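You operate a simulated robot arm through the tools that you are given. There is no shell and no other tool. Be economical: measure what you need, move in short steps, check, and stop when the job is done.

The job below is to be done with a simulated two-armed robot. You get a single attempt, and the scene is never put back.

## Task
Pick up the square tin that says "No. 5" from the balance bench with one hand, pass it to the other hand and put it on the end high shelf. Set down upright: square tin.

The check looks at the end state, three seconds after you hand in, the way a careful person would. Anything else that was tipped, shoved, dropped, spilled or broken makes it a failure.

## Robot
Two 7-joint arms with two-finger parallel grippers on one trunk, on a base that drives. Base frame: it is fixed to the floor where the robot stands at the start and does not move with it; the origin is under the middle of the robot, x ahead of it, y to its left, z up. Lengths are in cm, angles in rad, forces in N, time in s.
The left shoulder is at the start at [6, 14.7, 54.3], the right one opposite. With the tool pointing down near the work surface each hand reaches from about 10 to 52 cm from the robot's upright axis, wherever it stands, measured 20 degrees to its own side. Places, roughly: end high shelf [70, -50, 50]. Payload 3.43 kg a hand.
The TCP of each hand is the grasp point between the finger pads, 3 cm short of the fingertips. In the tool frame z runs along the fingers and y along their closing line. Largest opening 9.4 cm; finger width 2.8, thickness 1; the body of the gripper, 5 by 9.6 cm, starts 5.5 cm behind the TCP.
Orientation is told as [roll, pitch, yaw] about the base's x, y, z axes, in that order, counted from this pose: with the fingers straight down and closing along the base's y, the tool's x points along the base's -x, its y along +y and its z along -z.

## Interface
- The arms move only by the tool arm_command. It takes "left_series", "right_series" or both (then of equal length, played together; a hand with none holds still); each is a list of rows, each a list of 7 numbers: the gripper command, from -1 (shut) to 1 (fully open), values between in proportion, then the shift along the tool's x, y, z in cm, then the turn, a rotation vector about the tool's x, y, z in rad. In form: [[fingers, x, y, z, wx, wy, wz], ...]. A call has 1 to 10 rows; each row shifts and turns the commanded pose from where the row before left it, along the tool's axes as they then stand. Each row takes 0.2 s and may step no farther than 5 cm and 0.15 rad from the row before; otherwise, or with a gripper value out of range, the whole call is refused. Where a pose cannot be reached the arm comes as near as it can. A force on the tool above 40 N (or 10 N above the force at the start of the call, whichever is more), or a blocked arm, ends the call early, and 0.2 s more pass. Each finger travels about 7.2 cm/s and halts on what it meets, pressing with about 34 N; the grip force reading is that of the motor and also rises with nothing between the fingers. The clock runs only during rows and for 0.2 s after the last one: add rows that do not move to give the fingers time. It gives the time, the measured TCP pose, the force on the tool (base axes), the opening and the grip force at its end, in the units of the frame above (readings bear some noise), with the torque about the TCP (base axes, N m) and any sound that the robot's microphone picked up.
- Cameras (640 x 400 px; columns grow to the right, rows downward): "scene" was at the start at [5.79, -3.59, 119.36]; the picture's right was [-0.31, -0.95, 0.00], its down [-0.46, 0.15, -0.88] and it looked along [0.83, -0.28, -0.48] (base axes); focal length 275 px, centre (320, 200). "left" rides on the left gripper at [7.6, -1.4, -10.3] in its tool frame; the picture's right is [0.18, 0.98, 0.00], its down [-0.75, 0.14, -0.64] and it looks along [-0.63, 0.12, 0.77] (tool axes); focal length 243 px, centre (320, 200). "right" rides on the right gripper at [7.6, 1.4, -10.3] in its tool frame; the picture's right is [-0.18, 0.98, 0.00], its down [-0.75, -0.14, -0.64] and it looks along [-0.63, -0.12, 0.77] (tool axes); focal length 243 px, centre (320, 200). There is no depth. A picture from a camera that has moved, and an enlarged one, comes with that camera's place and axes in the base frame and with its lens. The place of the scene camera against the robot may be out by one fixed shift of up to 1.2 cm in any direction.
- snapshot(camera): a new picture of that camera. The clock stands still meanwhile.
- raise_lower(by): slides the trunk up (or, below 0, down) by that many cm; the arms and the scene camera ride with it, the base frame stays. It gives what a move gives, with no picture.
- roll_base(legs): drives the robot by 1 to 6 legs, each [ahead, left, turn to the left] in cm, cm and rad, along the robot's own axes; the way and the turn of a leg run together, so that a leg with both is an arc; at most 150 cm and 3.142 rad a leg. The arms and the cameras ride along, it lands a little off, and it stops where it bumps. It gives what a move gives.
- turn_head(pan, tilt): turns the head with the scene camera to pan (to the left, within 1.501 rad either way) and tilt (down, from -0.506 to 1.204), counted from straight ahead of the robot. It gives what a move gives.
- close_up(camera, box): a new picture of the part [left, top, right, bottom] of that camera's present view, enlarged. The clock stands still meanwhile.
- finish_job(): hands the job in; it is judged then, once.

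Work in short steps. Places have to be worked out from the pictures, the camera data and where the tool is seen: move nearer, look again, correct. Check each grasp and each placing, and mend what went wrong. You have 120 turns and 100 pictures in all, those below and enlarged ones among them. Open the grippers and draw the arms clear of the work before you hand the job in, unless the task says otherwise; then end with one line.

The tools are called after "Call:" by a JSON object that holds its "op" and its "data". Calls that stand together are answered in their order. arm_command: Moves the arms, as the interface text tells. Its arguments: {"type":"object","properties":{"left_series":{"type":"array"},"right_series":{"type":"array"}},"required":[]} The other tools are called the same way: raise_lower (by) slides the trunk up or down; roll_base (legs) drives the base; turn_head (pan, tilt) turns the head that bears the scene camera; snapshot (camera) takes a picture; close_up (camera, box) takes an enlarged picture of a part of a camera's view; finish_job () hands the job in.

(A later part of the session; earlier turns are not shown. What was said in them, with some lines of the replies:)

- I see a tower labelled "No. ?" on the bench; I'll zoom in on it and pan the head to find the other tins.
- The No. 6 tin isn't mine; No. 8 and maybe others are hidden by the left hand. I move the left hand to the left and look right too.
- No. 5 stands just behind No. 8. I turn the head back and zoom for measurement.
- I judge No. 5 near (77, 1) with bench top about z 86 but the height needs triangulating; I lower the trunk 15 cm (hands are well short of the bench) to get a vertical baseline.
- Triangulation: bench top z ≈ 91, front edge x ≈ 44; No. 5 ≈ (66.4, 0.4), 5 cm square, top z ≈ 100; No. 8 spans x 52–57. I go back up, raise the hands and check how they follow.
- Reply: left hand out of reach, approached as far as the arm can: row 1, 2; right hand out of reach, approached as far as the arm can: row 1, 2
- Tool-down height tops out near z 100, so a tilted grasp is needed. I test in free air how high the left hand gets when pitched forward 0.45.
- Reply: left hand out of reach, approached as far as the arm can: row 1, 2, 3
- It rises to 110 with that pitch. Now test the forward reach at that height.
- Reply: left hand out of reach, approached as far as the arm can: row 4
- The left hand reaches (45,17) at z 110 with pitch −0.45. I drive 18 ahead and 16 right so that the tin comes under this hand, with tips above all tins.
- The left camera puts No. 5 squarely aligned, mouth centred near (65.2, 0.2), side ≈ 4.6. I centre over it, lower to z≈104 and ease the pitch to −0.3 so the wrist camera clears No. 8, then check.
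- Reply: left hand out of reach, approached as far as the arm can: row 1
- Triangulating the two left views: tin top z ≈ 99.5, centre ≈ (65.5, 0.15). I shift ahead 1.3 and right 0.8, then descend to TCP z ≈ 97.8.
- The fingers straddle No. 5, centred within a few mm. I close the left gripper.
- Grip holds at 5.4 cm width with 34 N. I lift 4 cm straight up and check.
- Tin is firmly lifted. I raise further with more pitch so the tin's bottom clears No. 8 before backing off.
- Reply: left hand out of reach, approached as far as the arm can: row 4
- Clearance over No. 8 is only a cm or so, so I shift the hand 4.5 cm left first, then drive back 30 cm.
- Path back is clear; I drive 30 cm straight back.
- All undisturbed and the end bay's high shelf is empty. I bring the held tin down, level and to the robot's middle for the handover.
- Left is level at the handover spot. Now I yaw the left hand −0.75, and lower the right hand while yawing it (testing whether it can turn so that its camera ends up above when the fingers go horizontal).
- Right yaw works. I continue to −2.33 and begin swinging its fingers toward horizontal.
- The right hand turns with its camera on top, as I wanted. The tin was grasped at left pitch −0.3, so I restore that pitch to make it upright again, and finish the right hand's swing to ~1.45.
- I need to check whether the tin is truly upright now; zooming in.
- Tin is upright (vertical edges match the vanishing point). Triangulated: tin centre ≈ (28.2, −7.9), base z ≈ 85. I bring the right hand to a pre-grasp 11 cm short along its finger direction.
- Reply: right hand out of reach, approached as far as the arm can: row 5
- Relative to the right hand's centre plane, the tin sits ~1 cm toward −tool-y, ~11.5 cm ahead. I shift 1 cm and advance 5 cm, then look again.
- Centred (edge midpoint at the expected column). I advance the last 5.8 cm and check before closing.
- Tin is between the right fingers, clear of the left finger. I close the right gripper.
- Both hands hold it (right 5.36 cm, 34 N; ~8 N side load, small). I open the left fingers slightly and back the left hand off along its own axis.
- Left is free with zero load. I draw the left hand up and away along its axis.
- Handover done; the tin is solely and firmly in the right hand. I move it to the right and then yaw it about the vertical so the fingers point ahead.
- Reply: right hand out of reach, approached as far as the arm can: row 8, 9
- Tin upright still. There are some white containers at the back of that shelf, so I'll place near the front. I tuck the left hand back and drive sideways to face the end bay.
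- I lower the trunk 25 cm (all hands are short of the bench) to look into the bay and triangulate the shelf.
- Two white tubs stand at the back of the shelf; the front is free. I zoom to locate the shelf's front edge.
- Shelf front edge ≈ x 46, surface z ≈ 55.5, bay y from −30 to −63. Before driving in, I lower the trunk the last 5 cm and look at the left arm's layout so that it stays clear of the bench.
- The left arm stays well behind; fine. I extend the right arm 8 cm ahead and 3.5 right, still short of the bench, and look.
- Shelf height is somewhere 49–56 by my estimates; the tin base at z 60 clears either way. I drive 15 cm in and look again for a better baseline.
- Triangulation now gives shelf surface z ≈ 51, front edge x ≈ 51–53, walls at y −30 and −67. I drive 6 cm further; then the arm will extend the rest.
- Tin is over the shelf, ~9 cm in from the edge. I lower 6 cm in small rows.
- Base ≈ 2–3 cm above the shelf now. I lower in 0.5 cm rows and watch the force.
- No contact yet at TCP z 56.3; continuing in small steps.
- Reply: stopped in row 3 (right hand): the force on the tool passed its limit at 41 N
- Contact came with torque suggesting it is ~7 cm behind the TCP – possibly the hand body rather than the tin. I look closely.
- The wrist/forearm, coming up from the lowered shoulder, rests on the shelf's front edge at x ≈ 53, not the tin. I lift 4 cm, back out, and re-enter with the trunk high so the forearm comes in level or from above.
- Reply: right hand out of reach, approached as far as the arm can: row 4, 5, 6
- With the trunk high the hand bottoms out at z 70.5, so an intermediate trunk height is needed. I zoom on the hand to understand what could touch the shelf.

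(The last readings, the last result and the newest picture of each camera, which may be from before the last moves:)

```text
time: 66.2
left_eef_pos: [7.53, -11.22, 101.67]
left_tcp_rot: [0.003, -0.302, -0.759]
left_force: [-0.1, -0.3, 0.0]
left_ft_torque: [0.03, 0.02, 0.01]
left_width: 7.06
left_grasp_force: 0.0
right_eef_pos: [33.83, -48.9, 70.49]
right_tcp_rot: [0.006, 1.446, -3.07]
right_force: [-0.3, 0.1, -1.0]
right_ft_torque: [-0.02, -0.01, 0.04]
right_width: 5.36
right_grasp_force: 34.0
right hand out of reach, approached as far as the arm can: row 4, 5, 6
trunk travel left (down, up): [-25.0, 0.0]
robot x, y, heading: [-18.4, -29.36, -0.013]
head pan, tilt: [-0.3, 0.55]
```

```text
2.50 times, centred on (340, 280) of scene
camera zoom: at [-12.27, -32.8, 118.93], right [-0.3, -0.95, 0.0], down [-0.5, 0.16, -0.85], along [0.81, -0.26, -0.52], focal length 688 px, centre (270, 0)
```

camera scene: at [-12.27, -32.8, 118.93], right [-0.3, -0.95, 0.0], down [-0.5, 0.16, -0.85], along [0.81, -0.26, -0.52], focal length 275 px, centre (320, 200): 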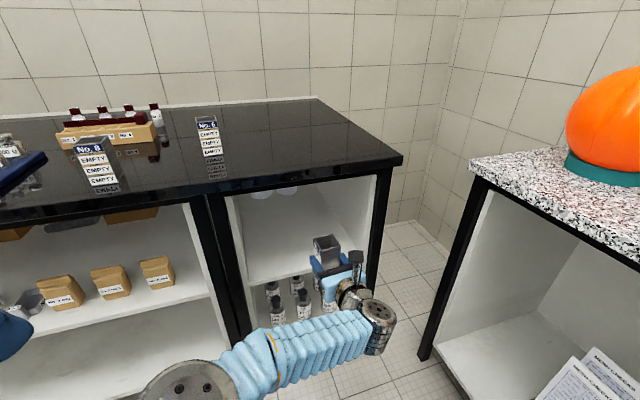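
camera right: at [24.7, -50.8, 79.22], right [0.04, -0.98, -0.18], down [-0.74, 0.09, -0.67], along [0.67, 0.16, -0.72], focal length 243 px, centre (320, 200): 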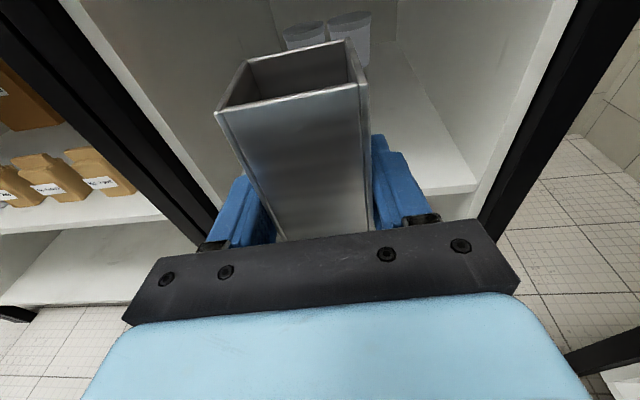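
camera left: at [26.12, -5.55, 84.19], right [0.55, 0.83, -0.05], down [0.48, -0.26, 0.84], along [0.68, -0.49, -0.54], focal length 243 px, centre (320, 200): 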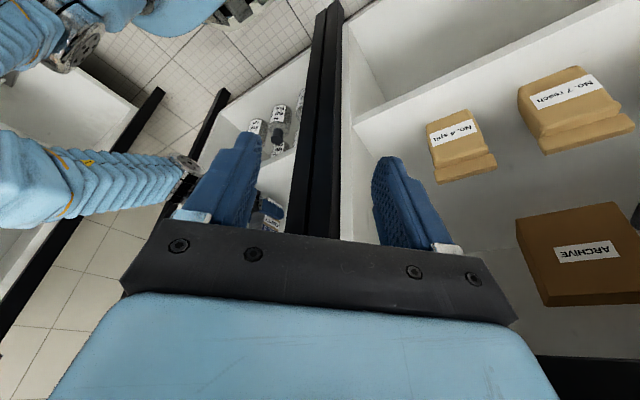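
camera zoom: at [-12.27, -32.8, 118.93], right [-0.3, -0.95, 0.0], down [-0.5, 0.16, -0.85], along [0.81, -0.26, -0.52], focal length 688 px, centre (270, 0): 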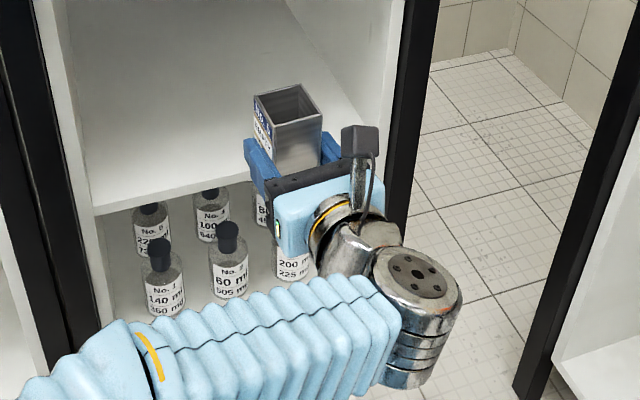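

Hand-camera triangulation (best conditioned) gives edge x ≈ 50.6, surface z ≈ 52. I'll re-enter less deep (TCP x ≈ 57) with trunk at −16 in this arm posture: first raise the arm 6, then trunk −16.

Call:
{"op": "arm_command", "data": {"right_series": [[-1, 2.98, 0, -0.36, 0, 0, 0], [-1, 2.98, 0, -0.36, 0, 0, 0], [-1, 0, 0, 0, 0, 0, 0]]}}

Call:
{"op": "raise_lower", "data": {"by": -16}}

Call:
{"op": "snapshot", "data": {"camera": "scene"}}

```text
time: 67.0
left_eef_pos: [7.49, -11.27, 101.49]
left_tcp_rot: [0.001, -0.303, -0.758]
left_force: [-0.5, 0.4, -0.2]
left_ft_torque: [0.0, 0.02, -0.01]
left_width: 7.07
left_grasp_force: 0.1
right_eef_pos: [33.76, -48.87, 76.6]
right_tcp_rot: [0.016, 1.458, -3.065]
right_force: [-0.1, -1.1, -0.4]
right_ft_torque: [-0.02, 0.03, 0.01]
right_width: 5.34
right_grasp_force: 33.9
trunk travel left (down, up): [-25.0, 0.0]
robot x, y, heading: [-18.05, -29.23, -0.008]
head pan, tilt: [-0.3, 0.55]
```

```text
time: 68.9
left_eef_pos: [7.43, -11.17, 85.53]
left_tcp_rot: [0.002, -0.305, -0.757]
left_force: [-0.1, 0.4, 0.3]
left_ft_torque: [0.03, 0.03, -0.01]
left_width: 7.04
left_grasp_force: 0.0
right_eef_pos: [33.72, -48.88, 60.54]
right_tcp_rot: [0.012, 1.458, -3.068]
right_force: [-0.3, 0.3, -0.6]
right_ft_torque: [0.02, 0.0, -0.01]
right_width: 5.37
right_grasp_force: 34.1
trunk travel left (down, up): [-9.0, 16.0]
robot x, y, heading: [-17.77, -29.08, -0.016]
head pan, tilt: [-0.3, 0.55]
```

```text
36 pictures are left
camera scene: at [-12.28, -32.8, 102.93], right [-0.3, -0.95, 0.0], down [-0.5, 0.16, -0.85], along [0.81, -0.26, -0.52], focal length 275 px, centre (320, 200)
```

scene: 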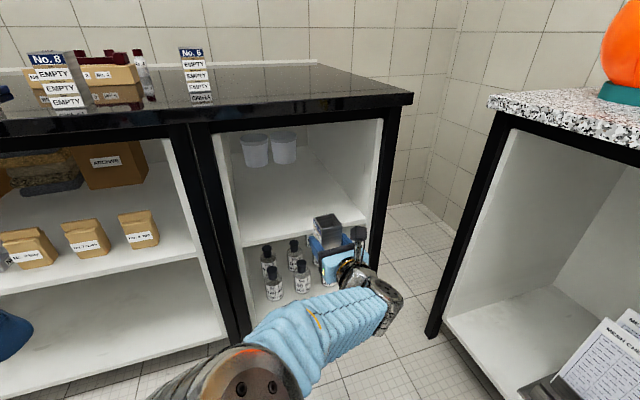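

Posture is good. I drive 23 cm in, with the tin base around z 57.

Call:
{"op": "roll_base", "data": {"legs": [[23, 0, 0]]}}

Call:
{"op": "snapshot", "data": {"camera": "scene"}}

Call:
{"op": "snapshot", "data": {"camera": "right"}}

```text
time: 70.6
left_eef_pos: [30.83, -11.43, 85.66]
left_tcp_rot: [0.002, -0.304, -0.757]
left_force: [0.0, 0.2, 0.3]
left_ft_torque: [-0.03, -0.02, 0.01]
left_width: 7.05
left_grasp_force: 0.0
right_eef_pos: [57.04, -49.16, 60.62]
right_tcp_rot: [0.011, 1.457, -3.066]
right_force: [0.1, -0.6, -0.4]
right_ft_torque: [0.03, 0.04, 0.02]
right_width: 5.37
right_grasp_force: 33.9
trunk travel left (down, up): [-9.0, 16.0]
robot x, y, heading: [5.32, -29.53, -0.007]
head pan, tilt: [-0.3, 0.55]
```

```text
35 pictures are left
camera scene: at [11.14, -33.01, 102.93], right [-0.3, -0.95, 0.0], down [-0.5, 0.16, -0.85], along [0.81, -0.26, -0.52], focal length 275 px, centre (320, 200)
```

scene: 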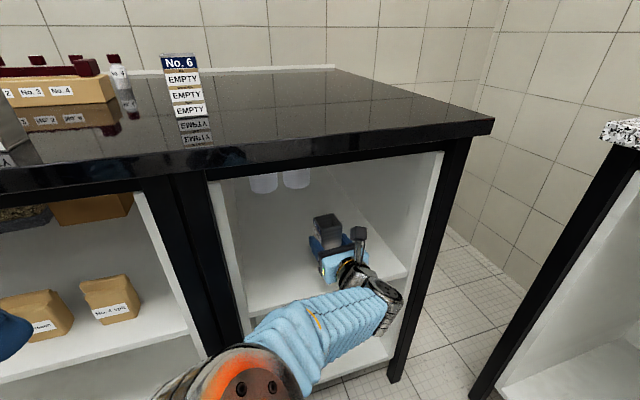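

```text
34 pictures are left
camera right: at [47.86, -50.89, 69.25], right [0.04, -0.98, -0.18], down [-0.73, 0.09, -0.68], along [0.68, 0.16, -0.71], focal length 243 px, centre (320, 200)
```

right: 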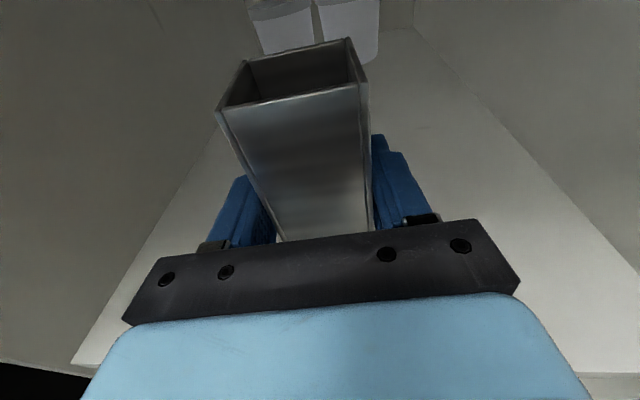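

Both front corners of the shelf are visible now and confirm edge x ≈ 50.5, z ≈ 52. I lower 3.2 cm, then creep.

Call:
{"op": "arm_command", "data": {"right_series": [[-1, -0.8, 0, 0.1, 0, 0, 0], [-1, -0.8, 0, 0.1, 0, 0, 0], [-1, -0.8, 0, 0.1, 0, 0, 0], [-1, -0.8, 0, 0.1, 0, 0, 0], [-1, 0, 0, 0, 0, 0, 0]]}}

Call:
{"op": "arm_command", "data": {"right_series": [[-1, -0.3, 0, 0.04, 0, 0, 0], [-1, -0.3, 0, 0.04, 0, 0, 0], [-1, 0, 0, 0, 0, 0, 0]]}}

Call:
{"op": "arm_command", "data": {"right_series": [[-1, -0.3, 0, 0.04, 0, 0, 0], [-1, 0, 0, 0, 0, 0, 0]]}}

```text
time: 71.8
left_eef_pos: [30.71, -11.35, 85.65]
left_tcp_rot: [0.002, -0.304, -0.758]
left_force: [0.6, -0.3, 0.3]
left_ft_torque: [-0.04, 0.03, -0.01]
left_width: 7.05
left_grasp_force: 0.2
right_eef_pos: [57.26, -49.07, 57.39]
right_tcp_rot: [0.009, 1.456, -3.072]
right_force: [-1.4, 0.0, -0.5]
right_ft_torque: [0.0, 0.02, -0.01]
right_width: 5.38
right_grasp_force: 33.7
trunk travel left (down, up): [-9.0, 16.0]
robot x, y, heading: [5.81, -29.34, -0.006]
head pan, tilt: [-0.3, 0.55]
```

```text
time: 72.6
left_eef_pos: [30.74, -11.29, 85.6]
left_tcp_rot: [0.002, -0.303, -0.759]
left_force: [-0.4, 0.4, 0.7]
left_ft_torque: [0.03, 0.01, 0.03]
left_width: 7.06
left_grasp_force: 0.0
right_eef_pos: [57.39, -49.01, 56.74]
right_tcp_rot: [0.011, 1.456, -3.068]
right_force: [0.3, -0.6, -0.3]
right_ft_torque: [0.02, 0.01, -0.01]
right_width: 5.36
right_grasp_force: 34.0
trunk travel left (down, up): [-9.0, 16.0]
robot x, y, heading: [5.38, -29.84, -0.006]
head pan, tilt: [-0.3, 0.55]
```

```text
time: 73.2
left_eef_pos: [30.79, -11.33, 85.56]
left_tcp_rot: [0.002, -0.304, -0.758]
left_force: [-0.3, 0.2, 0.9]
left_ft_torque: [-0.01, 0.02, 0.0]
left_width: 7.05
left_grasp_force: 0.1
right_eef_pos: [57.2, -49.05, 56.58]
right_tcp_rot: [0.014, 1.457, -3.065]
right_force: [0.1, -0.3, -1.5]
right_ft_torque: [0.02, 0.05, 0.01]
right_width: 5.39
right_grasp_force: 34.0
trunk travel left (down, up): [-9.0, 16.0]
robot x, y, heading: [5.03, -29.28, -0.01]
head pan, tilt: [-0.3, 0.55]
```

Still free at z ≈ 56.5. I continue in 0.2 cm steps.

Call:
{"op": "arm_command", "data": {"right_series": [[-1, -0.2, 0, 0.02, 0, 0, 0], [-1, -0.2, 0, 0.02, 0, 0, 0], [-1, 0, 0, 0, 0, 0, 0]]}}

Call:
{"op": "arm_command", "data": {"right_series": [[-1, -0.2, 0, 0.02, 0, 0, 0], [-1, 0, 0, 0, 0, 0, 0]]}}

```text
time: 74.0
left_eef_pos: [30.83, -11.48, 85.72]
left_tcp_rot: [0.002, -0.303, -0.759]
left_force: [-0.1, -0.6, -0.4]
left_ft_torque: [0.0, 0.02, -0.01]
left_width: 7.05
left_grasp_force: 0.1
right_eef_pos: [57.13, -49.08, 56.15]
right_tcp_rot: [0.01, 1.456, -3.071]
right_force: [-0.8, -0.6, -0.5]
right_ft_torque: [-0.01, 0.04, 0.02]
right_width: 5.35
right_grasp_force: 34.1
trunk travel left (down, up): [-9.0, 16.0]
robot x, y, heading: [5.88, -29.3, -0.012]
head pan, tilt: [-0.3, 0.55]
```

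```text
time: 74.6
left_eef_pos: [30.85, -11.3, 85.65]
left_tcp_rot: [0.001, -0.302, -0.758]
left_force: [-0.7, -0.3, -0.2]
left_ft_torque: [-0.01, 0.01, 0.02]
left_width: 7.05
left_grasp_force: 0.1
right_eef_pos: [57.24, -48.96, 56.02]
right_tcp_rot: [0.015, 1.458, -3.063]
right_force: [-0.6, 0.2, -0.7]
right_ft_torque: [0.05, 0.05, 0.01]
right_width: 5.36
right_grasp_force: 33.6
trunk travel left (down, up): [-9.0, 16.0]
robot x, y, heading: [5.54, -29.58, -0.011]
head pan, tilt: [-0.3, 0.55]
```

No contact at 56.0 yet; more small steps.

Call:
{"op": "arm_command", "data": {"right_series": [[-1, -0.2, 0, 0.02, 0, 0, 0], [-1, 0, 0, 0, 0, 0, 0]]}}

Call:
{"op": "arm_command", "data": {"right_series": [[-1, -0.2, 0, 0.02, 0, 0, 0], [-1, 0, 0, 0, 0, 0, 0]]}}

```text
time: 75.2
left_eef_pos: [30.83, -11.44, 85.68]
left_tcp_rot: [0.002, -0.304, -0.76]
left_force: [0.5, -1.0, 0.1]
left_ft_torque: [0.02, 0.02, 0.01]
left_width: 7.06
left_grasp_force: 0.0
right_eef_pos: [57.08, -48.97, 55.86]
right_tcp_rot: [0.01, 1.461, -3.068]
right_force: [-6.4, 3.1, 19.6]
right_ft_torque: [0.23, 1.61, -0.17]
right_width: 5.37
right_grasp_force: 34.3
trunk travel left (down, up): [-9.0, 16.0]
robot x, y, heading: [5.87, -29.81, -0.009]
head pan, tilt: [-0.3, 0.55]
```

```text
time: 75.7
left_eef_pos: [30.77, -11.29, 85.61]
left_tcp_rot: [0.002, -0.305, -0.757]
left_force: [0.5, 0.8, -0.3]
left_ft_torque: [-0.02, 0.04, 0.0]
left_width: 7.04
left_grasp_force: 0.0
right_eef_pos: [57.27, -49.02, 55.96]
right_tcp_rot: [0.01, 1.47, -3.068]
right_force: [-8.8, 1.2, 20.1]
right_ft_torque: [0.11, 1.65, 0.01]
right_width: 5.39
right_grasp_force: 33.8
trunk travel left (down, up): [-9.0, 16.0]
robot x, y, heading: [5.3, -29.7, -0.006]
head pan, tilt: [-0.3, 0.55]
stopped in row 2 (right hand): the force on the tool passed its limit at 42 N (the readings are from after the stop); the commanded pose is now the measured one
```

Same contact height (z 55.9) and same lever arm (~7 cm behind TCP) at both depths, so the gripper body's front-bottom is meeting the shelf rather than the tin. I raise 1.5 cm and pull back 3 cm so the body hangs off the edge while the tin stays fully over the shelf.

Call:
{"op": "arm_command", "data": {"right_series": [[-1, 1.5, 0, -0.18, 0, 0, 0], [-1, -0.36, -0.2, -2.97, 0, 0, 0], [-1, 0, 0, 0, 0, 0, 0]]}}

Call:
{"op": "snapshot", "data": {"camera": "right"}}

Call:
{"op": "close_up", "data": {"camera": "scene", "box": [240, 190, 420, 330]}}

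```text
time: 76.5
left_eef_pos: [30.83, -11.27, 85.69]
left_tcp_rot: [0.001, -0.304, -0.759]
left_force: [-1.2, -0.2, -0.6]
left_ft_torque: [0.0, 0.01, 0.0]
left_width: 7.05
left_grasp_force: 0.1
right_eef_pos: [56.84, -49.12, 57.84]
right_tcp_rot: [0.01, 1.461, -3.07]
right_force: [-0.3, -0.1, -1.4]
right_ft_torque: [0.01, 0.03, 0.0]
right_width: 5.39
right_grasp_force: 33.9
right hand out of reach, approached as far as the arm can: row 2
trunk travel left (down, up): [-9.0, 16.0]
robot x, y, heading: [5.15, -29.19, -0.011]
head pan, tilt: [-0.3, 0.55]
```

```text
33 pictures are left
camera right: at [47.41, -50.9, 66.48], right [0.04, -0.98, -0.18], down [-0.73, 0.09, -0.68], along [0.69, 0.16, -0.71], focal length 243 px, centre (320, 200)
```

right: 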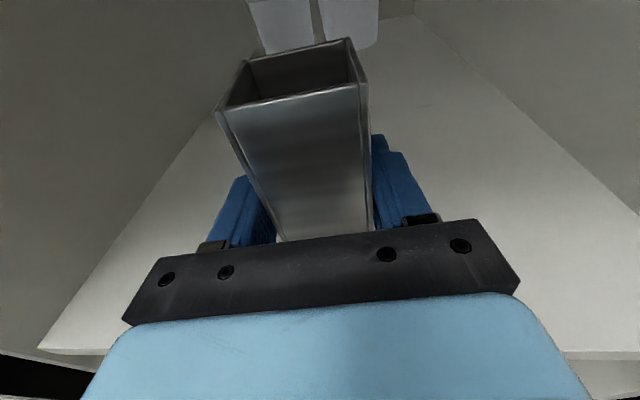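

```text
2.86 times, centred on (330, 260) of scene
camera zoom: at [11.13, -33.01, 102.92], right [-0.3, -0.95, 0.0], down [-0.5, 0.16, -0.85], along [0.81, -0.26, -0.52], focal length 786 px, centre (291, 29)
```

zoom: 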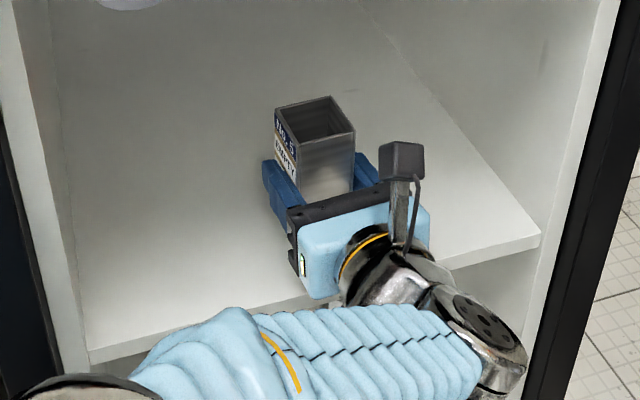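

The view confirms shelf edge x ≈ 50.4, z ≈ 52. The arm can't retract in this posture, so I drive the base back 2.5 cm instead, and then lower.

Call:
{"op": "roll_base", "data": {"legs": [[-2.5, 0, 0]]}}

Call:
{"op": "arm_command", "data": {"right_series": [[-1, -0.7, 0, 0.08, 0, 0, 0], [-1, -0.7, 0, 0.08, 0, 0, 0], [-1, 0, 0, 0, 0, 0, 0]]}}

Call:
{"op": "arm_command", "data": {"right_series": [[-1, -0.25, 0, 0.03, 0, 0, 0], [-1, 0, 0, 0, 0, 0, 0]]}}

```text
time: 77.3
left_eef_pos: [28.28, -11.39, 85.56]
left_tcp_rot: [0.002, -0.304, -0.757]
left_force: [0.7, -0.7, 0.4]
left_ft_torque: [-0.02, 0.0, -0.01]
left_width: 7.07
left_grasp_force: 0.0
right_eef_pos: [54.27, -48.99, 57.96]
right_tcp_rot: [0.007, 1.463, -3.068]
right_force: [-0.2, 0.0, -1.6]
right_ft_torque: [0.0, 0.01, -0.03]
right_width: 5.4
right_grasp_force: 34.1
trunk travel left (down, up): [-9.0, 16.0]
robot x, y, heading: [2.42, -29.92, -0.007]
head pan, tilt: [-0.3, 0.55]
```

```text
time: 78.1
left_eef_pos: [28.25, -11.29, 85.79]
left_tcp_rot: [0.002, -0.304, -0.758]
left_force: [0.2, -0.3, -0.3]
left_ft_torque: [0.0, 0.01, -0.01]
left_width: 7.05
left_grasp_force: 0.1
right_eef_pos: [54.56, -48.83, 56.57]
right_tcp_rot: [0.008, 1.462, -3.072]
right_force: [0.8, 0.1, -1.3]
right_ft_torque: [-0.02, -0.04, 0.0]
right_width: 5.36
right_grasp_force: 33.8
right hand out of reach, approached as far as the arm can: row 2
trunk travel left (down, up): [-9.0, 16.0]
robot x, y, heading: [2.71, -29.61, -0.007]
head pan, tilt: [-0.3, 0.55]
```

```text
time: 78.7
left_eef_pos: [28.23, -11.29, 85.74]
left_tcp_rot: [0.001, -0.303, -0.757]
left_force: [0.5, 0.8, 1.1]
left_ft_torque: [0.03, 0.03, 0.01]
left_width: 7.03
left_grasp_force: 0.0
right_eef_pos: [54.69, -48.82, 56.26]
right_tcp_rot: [0.004, 1.464, -3.072]
right_force: [-0.3, -0.1, 0.5]
right_ft_torque: [-0.02, 0.03, -0.01]
right_width: 5.39
right_grasp_force: 34.3
trunk travel left (down, up): [-9.0, 16.0]
robot x, y, heading: [3.07, -29.55, -0.005]
head pan, tilt: [-0.3, 0.55]
```

Arm near its low limit; I use the trunk for the last millimetres.

Call:
{"op": "raise_lower", "data": {"by": -0.4}}

Call:
{"op": "raise_lower", "data": {"by": -0.3}}

```text
time: 79.2
left_eef_pos: [28.21, -11.29, 85.13]
left_tcp_rot: [0.002, -0.303, -0.758]
left_force: [0.4, -0.4, -0.2]
left_ft_torque: [-0.03, 0.02, -0.02]
left_width: 7.03
left_grasp_force: 0.1
right_eef_pos: [54.74, -48.88, 55.97]
right_tcp_rot: [0.007, 1.463, -3.07]
right_force: [0.5, 0.3, -0.6]
right_ft_torque: [0.0, 0.03, 0.02]
right_width: 5.36
right_grasp_force: 34.4
trunk travel left (down, up): [-8.6, 16.4]
robot x, y, heading: [2.61, -29.43, -0.008]
head pan, tilt: [-0.3, 0.55]
```

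```text
time: 79.7
left_eef_pos: [28.34, -11.33, 84.9]
left_tcp_rot: [0.001, -0.304, -0.758]
left_force: [-0.5, -0.6, -0.3]
left_ft_torque: [0.0, 0.02, 0.02]
left_width: 7.07
left_grasp_force: 0.0
right_eef_pos: [54.67, -48.87, 55.6]
right_tcp_rot: [0.009, 1.462, -3.071]
right_force: [-0.8, 0.3, -2.1]
right_ft_torque: [-0.01, 0.02, -0.02]
right_width: 5.38
right_grasp_force: 33.9
trunk travel left (down, up): [-8.3, 16.7]
robot x, y, heading: [2.81, -29.56, -0.007]
head pan, tilt: [-0.3, 0.55]
```

Now below the previous contact height with no force — so it was the body before. I continue down 0.3 cm at a time.

Call:
{"op": "raise_lower", "data": {"by": -0.3}}

Call:
{"op": "raise_lower", "data": {"by": -0.3}}

Call:
{"op": "raise_lower", "data": {"by": -0.3}}

```text
time: 80.2
left_eef_pos: [28.19, -11.4, 84.69]
left_tcp_rot: [0.001, -0.303, -0.758]
left_force: [0.7, 0.2, 0.6]
left_ft_torque: [-0.01, 0.06, -0.01]
left_width: 7.06
left_grasp_force: 0.0
right_eef_pos: [54.67, -48.85, 55.53]
right_tcp_rot: [0.009, 1.467, -3.069]
right_force: [0.4, -1.2, 11.6]
right_ft_torque: [0.02, 0.24, 0.0]
right_width: 5.39
right_grasp_force: 34.6
trunk travel left (down, up): [-8.0, 17.0]
robot x, y, heading: [3.23, -29.26, -0.008]
head pan, tilt: [-0.3, 0.55]
```

```text
time: 80.8
left_eef_pos: [28.22, -11.31, 84.44]
left_tcp_rot: [0.001, -0.305, -0.758]
left_force: [-0.1, 0.5, -0.1]
left_ft_torque: [0.03, 0.01, 0.0]
left_width: 7.05
left_grasp_force: 0.0
right_eef_pos: [54.62, -48.98, 55.16]
right_tcp_rot: [0.01, 1.467, -3.066]
right_force: [6.0, -2.2, 22.0]
right_ft_torque: [-0.05, 0.25, 0.03]
right_width: 5.38
right_grasp_force: 33.8
trunk travel left (down, up): [-7.7, 17.3]
robot x, y, heading: [2.78, -29.67, -0.013]
head pan, tilt: [-0.3, 0.55]
```

```text
time: 81.3
left_eef_pos: [28.22, -11.29, 84.05]
left_tcp_rot: [0.001, -0.305, -0.758]
left_force: [-0.1, -0.6, -0.1]
left_ft_torque: [-0.01, 0.01, 0.02]
left_width: 7.05
left_grasp_force: 0.0
right_eef_pos: [54.64, -48.94, 54.69]
right_tcp_rot: [0.011, 1.463, -3.067]
right_force: [0.9, -0.7, 20.6]
right_ft_torque: [0.03, 0.08, 0.0]
right_width: 5.4
right_grasp_force: 34.0
trunk travel left (down, up): [-7.4, 17.6]
robot x, y, heading: [2.83, -29.64, -0.016]
head pan, tilt: [-0.3, 0.55]
```

The tin itself is now on the shelf (contact at TCP z 55.5, small torque, flat). I check the picture, ease the load slightly and then open.

Call:
{"op": "raise_lower", "data": {"by": 0.2}}

Call:
{"op": "close_up", "data": {"camera": "scene", "box": [240, 190, 420, 330]}}

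Call:
{"op": "snapshot", "data": {"camera": "right"}}

```text
time: 81.8
left_eef_pos: [28.28, -11.28, 84.05]
left_tcp_rot: [0.002, -0.303, -0.758]
left_force: [0.0, -0.5, 0.0]
left_ft_torque: [0.04, 0.0, 0.0]
left_width: 7.05
left_grasp_force: 0.1
right_eef_pos: [54.69, -48.83, 54.78]
right_tcp_rot: [0.011, 1.459, -3.067]
right_force: [-0.2, 0.8, 4.6]
right_ft_torque: [0.05, -0.17, 0.03]
right_width: 5.37
right_grasp_force: 34.3
trunk travel left (down, up): [-7.6, 17.4]
robot x, y, heading: [2.83, -29.37, -0.011]
head pan, tilt: [-0.3, 0.55]
```

```text
2.86 times, centred on (330, 260) of scene
camera zoom: at [8.58, -32.97, 101.51], right [-0.3, -0.95, 0.0], down [-0.5, 0.16, -0.85], along [0.81, -0.26, -0.52], focal length 786 px, centre (291, 29)
```

zoom: 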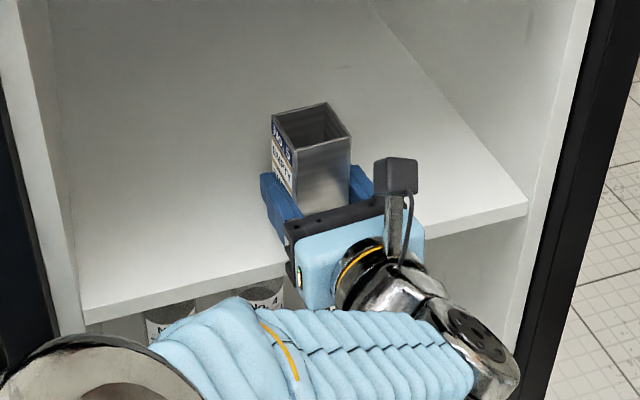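

```text
30 pictures are left
camera right: at [45.28, -50.75, 63.43], right [0.04, -0.98, -0.18], down [-0.73, 0.09, -0.68], along [0.68, 0.16, -0.71], focal length 243 px, centre (320, 200)
```

right: 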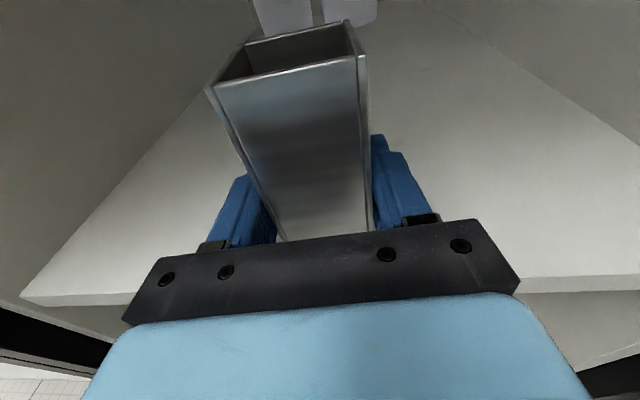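

Tin rests flat, fully inside the edge. I open the right gripper.

Call:
{"op": "arm_command", "data": {"right_series": [[0.4, 0, 0, 0, 0, 0, 0], [0.4, 0, 0, 0, 0, 0, 0], [1, 0, 0, 0, 0, 0, 0], [1, 0, 0, 0, 0, 0, 0]]}}

Call:
{"op": "snapshot", "data": {"camera": "right"}}

Call:
{"op": "close_up", "data": {"camera": "scene", "box": [240, 190, 420, 330]}}

```text
time: 82.8
left_eef_pos: [28.17, -11.33, 84.2]
left_tcp_rot: [0.0, -0.303, -0.757]
left_force: [0.2, 0.2, -0.4]
left_ft_torque: [0.01, 0.0, -0.01]
left_width: 7.02
left_grasp_force: 0.1
right_eef_pos: [54.62, -48.94, 54.88]
right_tcp_rot: [0.006, 1.462, -3.072]
right_force: [0.1, -0.3, -1.0]
right_ft_torque: [0.01, 0.01, 0.0]
right_width: 9.4
right_grasp_force: 0.1
trunk travel left (down, up): [-7.6, 17.4]
robot x, y, heading: [2.91, -29.18, -0.011]
head pan, tilt: [-0.3, 0.55]
```

```text
29 pictures are left
camera right: at [45.29, -50.79, 63.51], right [0.04, -0.98, -0.18], down [-0.73, 0.09, -0.68], along [0.69, 0.16, -0.71], focal length 243 px, centre (320, 200)
```

right: 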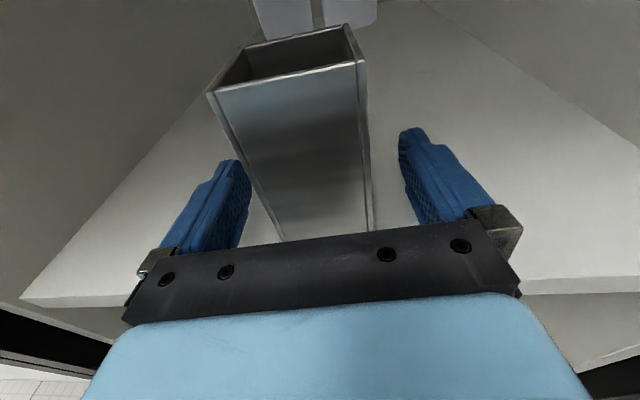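

```text
2.86 times, centred on (330, 260) of scene
camera zoom: at [8.6, -32.98, 101.53], right [-0.3, -0.95, 0.0], down [-0.5, 0.16, -0.85], along [0.81, -0.26, -0.52], focal length 786 px, centre (291, 29)
```

zoom: 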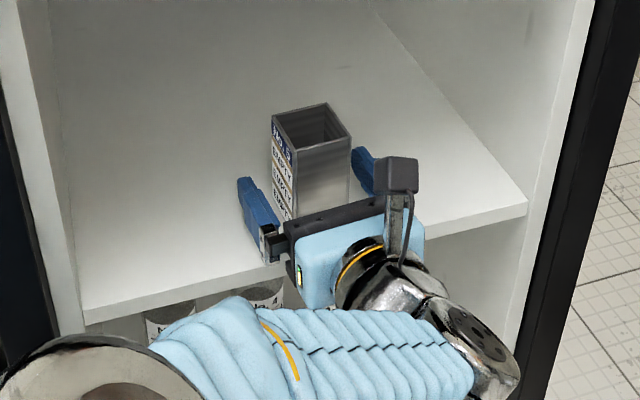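

Tin stands upright by itself. I drive straight back to withdraw the fingers.

Call:
{"op": "roll_base", "data": {"legs": [[-12, 0, 0]]}}

Call:
{"op": "snapshot", "data": {"camera": "scene"}}

Call:
{"op": "snapshot", "data": {"camera": "right"}}

```text
time: 84.0
left_eef_pos: [16.52, -11.3, 84.28]
left_tcp_rot: [0.002, -0.304, -0.756]
left_force: [0.1, 0.3, -0.2]
left_ft_torque: [0.01, 0.0, 0.0]
left_width: 7.05
left_grasp_force: 0.0
right_eef_pos: [42.79, -48.88, 54.83]
right_tcp_rot: [0.006, 1.462, -3.068]
right_force: [-0.3, 0.5, 0.1]
right_ft_torque: [0.01, 0.02, 0.0]
right_width: 9.4
right_grasp_force: 0.2
trunk travel left (down, up): [-7.6, 17.4]
robot x, y, heading: [-9.06, -29.48, -0.015]
head pan, tilt: [-0.3, 0.55]
```

```text
27 pictures are left
camera scene: at [-3.2, -32.89, 101.53], right [-0.3, -0.95, 0.0], down [-0.5, 0.16, -0.85], along [0.81, -0.26, -0.52], focal length 275 px, centre (320, 200)
```

scene: 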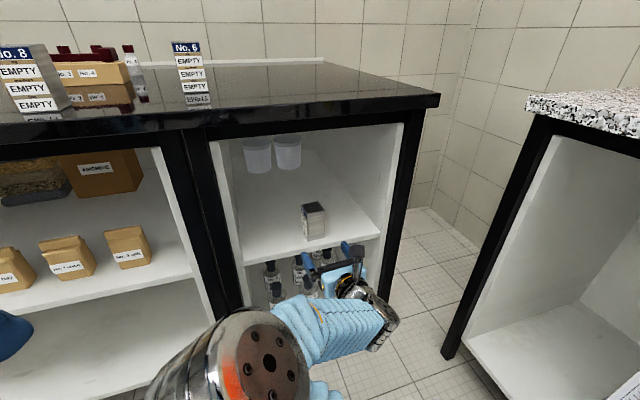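

```text
26 pictures are left
camera right: at [33.49, -50.71, 63.51], right [0.04, -0.98, -0.18], down [-0.73, 0.09, -0.68], along [0.69, 0.16, -0.71], focal length 243 px, centre (320, 200)
```

right: 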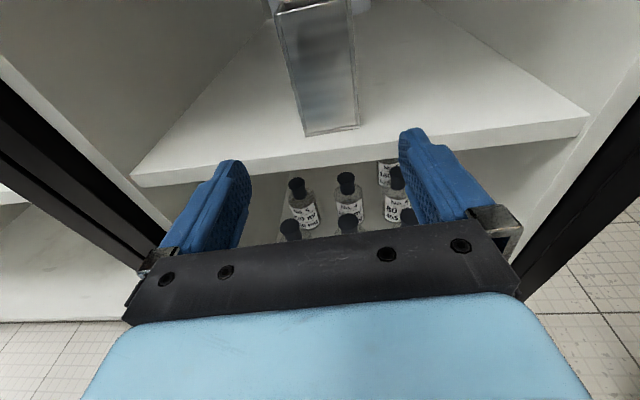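

The tin stands upright on the end high shelf, just inside the front edge, and nothing else moved. I back off a little more and take a last close look.

Call:
{"op": "roll_base", "data": {"legs": [[-12, 0, 0]]}}

Call:
{"op": "close_up", "data": {"camera": "scene", "box": [200, 100, 440, 310]}}

```text
time: 85.3
left_eef_pos: [4.2, -11.1, 84.22]
left_tcp_rot: [0.002, -0.303, -0.758]
left_force: [-0.2, 0.2, 0.3]
left_ft_torque: [-0.03, -0.01, 0.0]
left_width: 7.07
left_grasp_force: 0.1
right_eef_pos: [30.64, -48.75, 54.92]
right_tcp_rot: [0.007, 1.461, -3.07]
right_force: [-0.2, -0.4, 0.3]
right_ft_torque: [-0.01, 0.01, 0.01]
right_width: 9.41
right_grasp_force: 0.1
trunk travel left (down, up): [-7.6, 17.4]
robot x, y, heading: [-20.92, -29.26, -0.01]
head pan, tilt: [-0.3, 0.55]
```

```text
1.90 times, centred on (320, 205) of scene
camera zoom: at [-15.43, -32.78, 101.53], right [-0.3, -0.95, 0.0], down [-0.5, 0.16, -0.85], along [0.81, -0.26, -0.52], focal length 524 px, centre (320, 190)
```

zoom: 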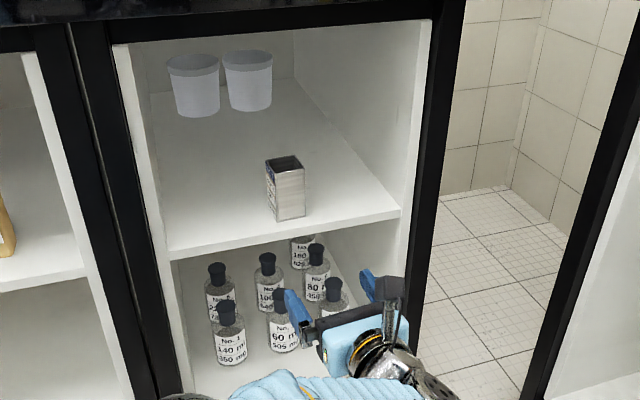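

Everything stands as it should; handing in.

Call:
{"op": "finish_job", "data": {}}

```text
The job is handed in.
```

The "No. 5" tin is standing upright on the end high shelf, near its front edge. It was picked up with the left hand, passed to the right and set down. Both hands are open and clear, and the last pictures show nothing else disturbed.
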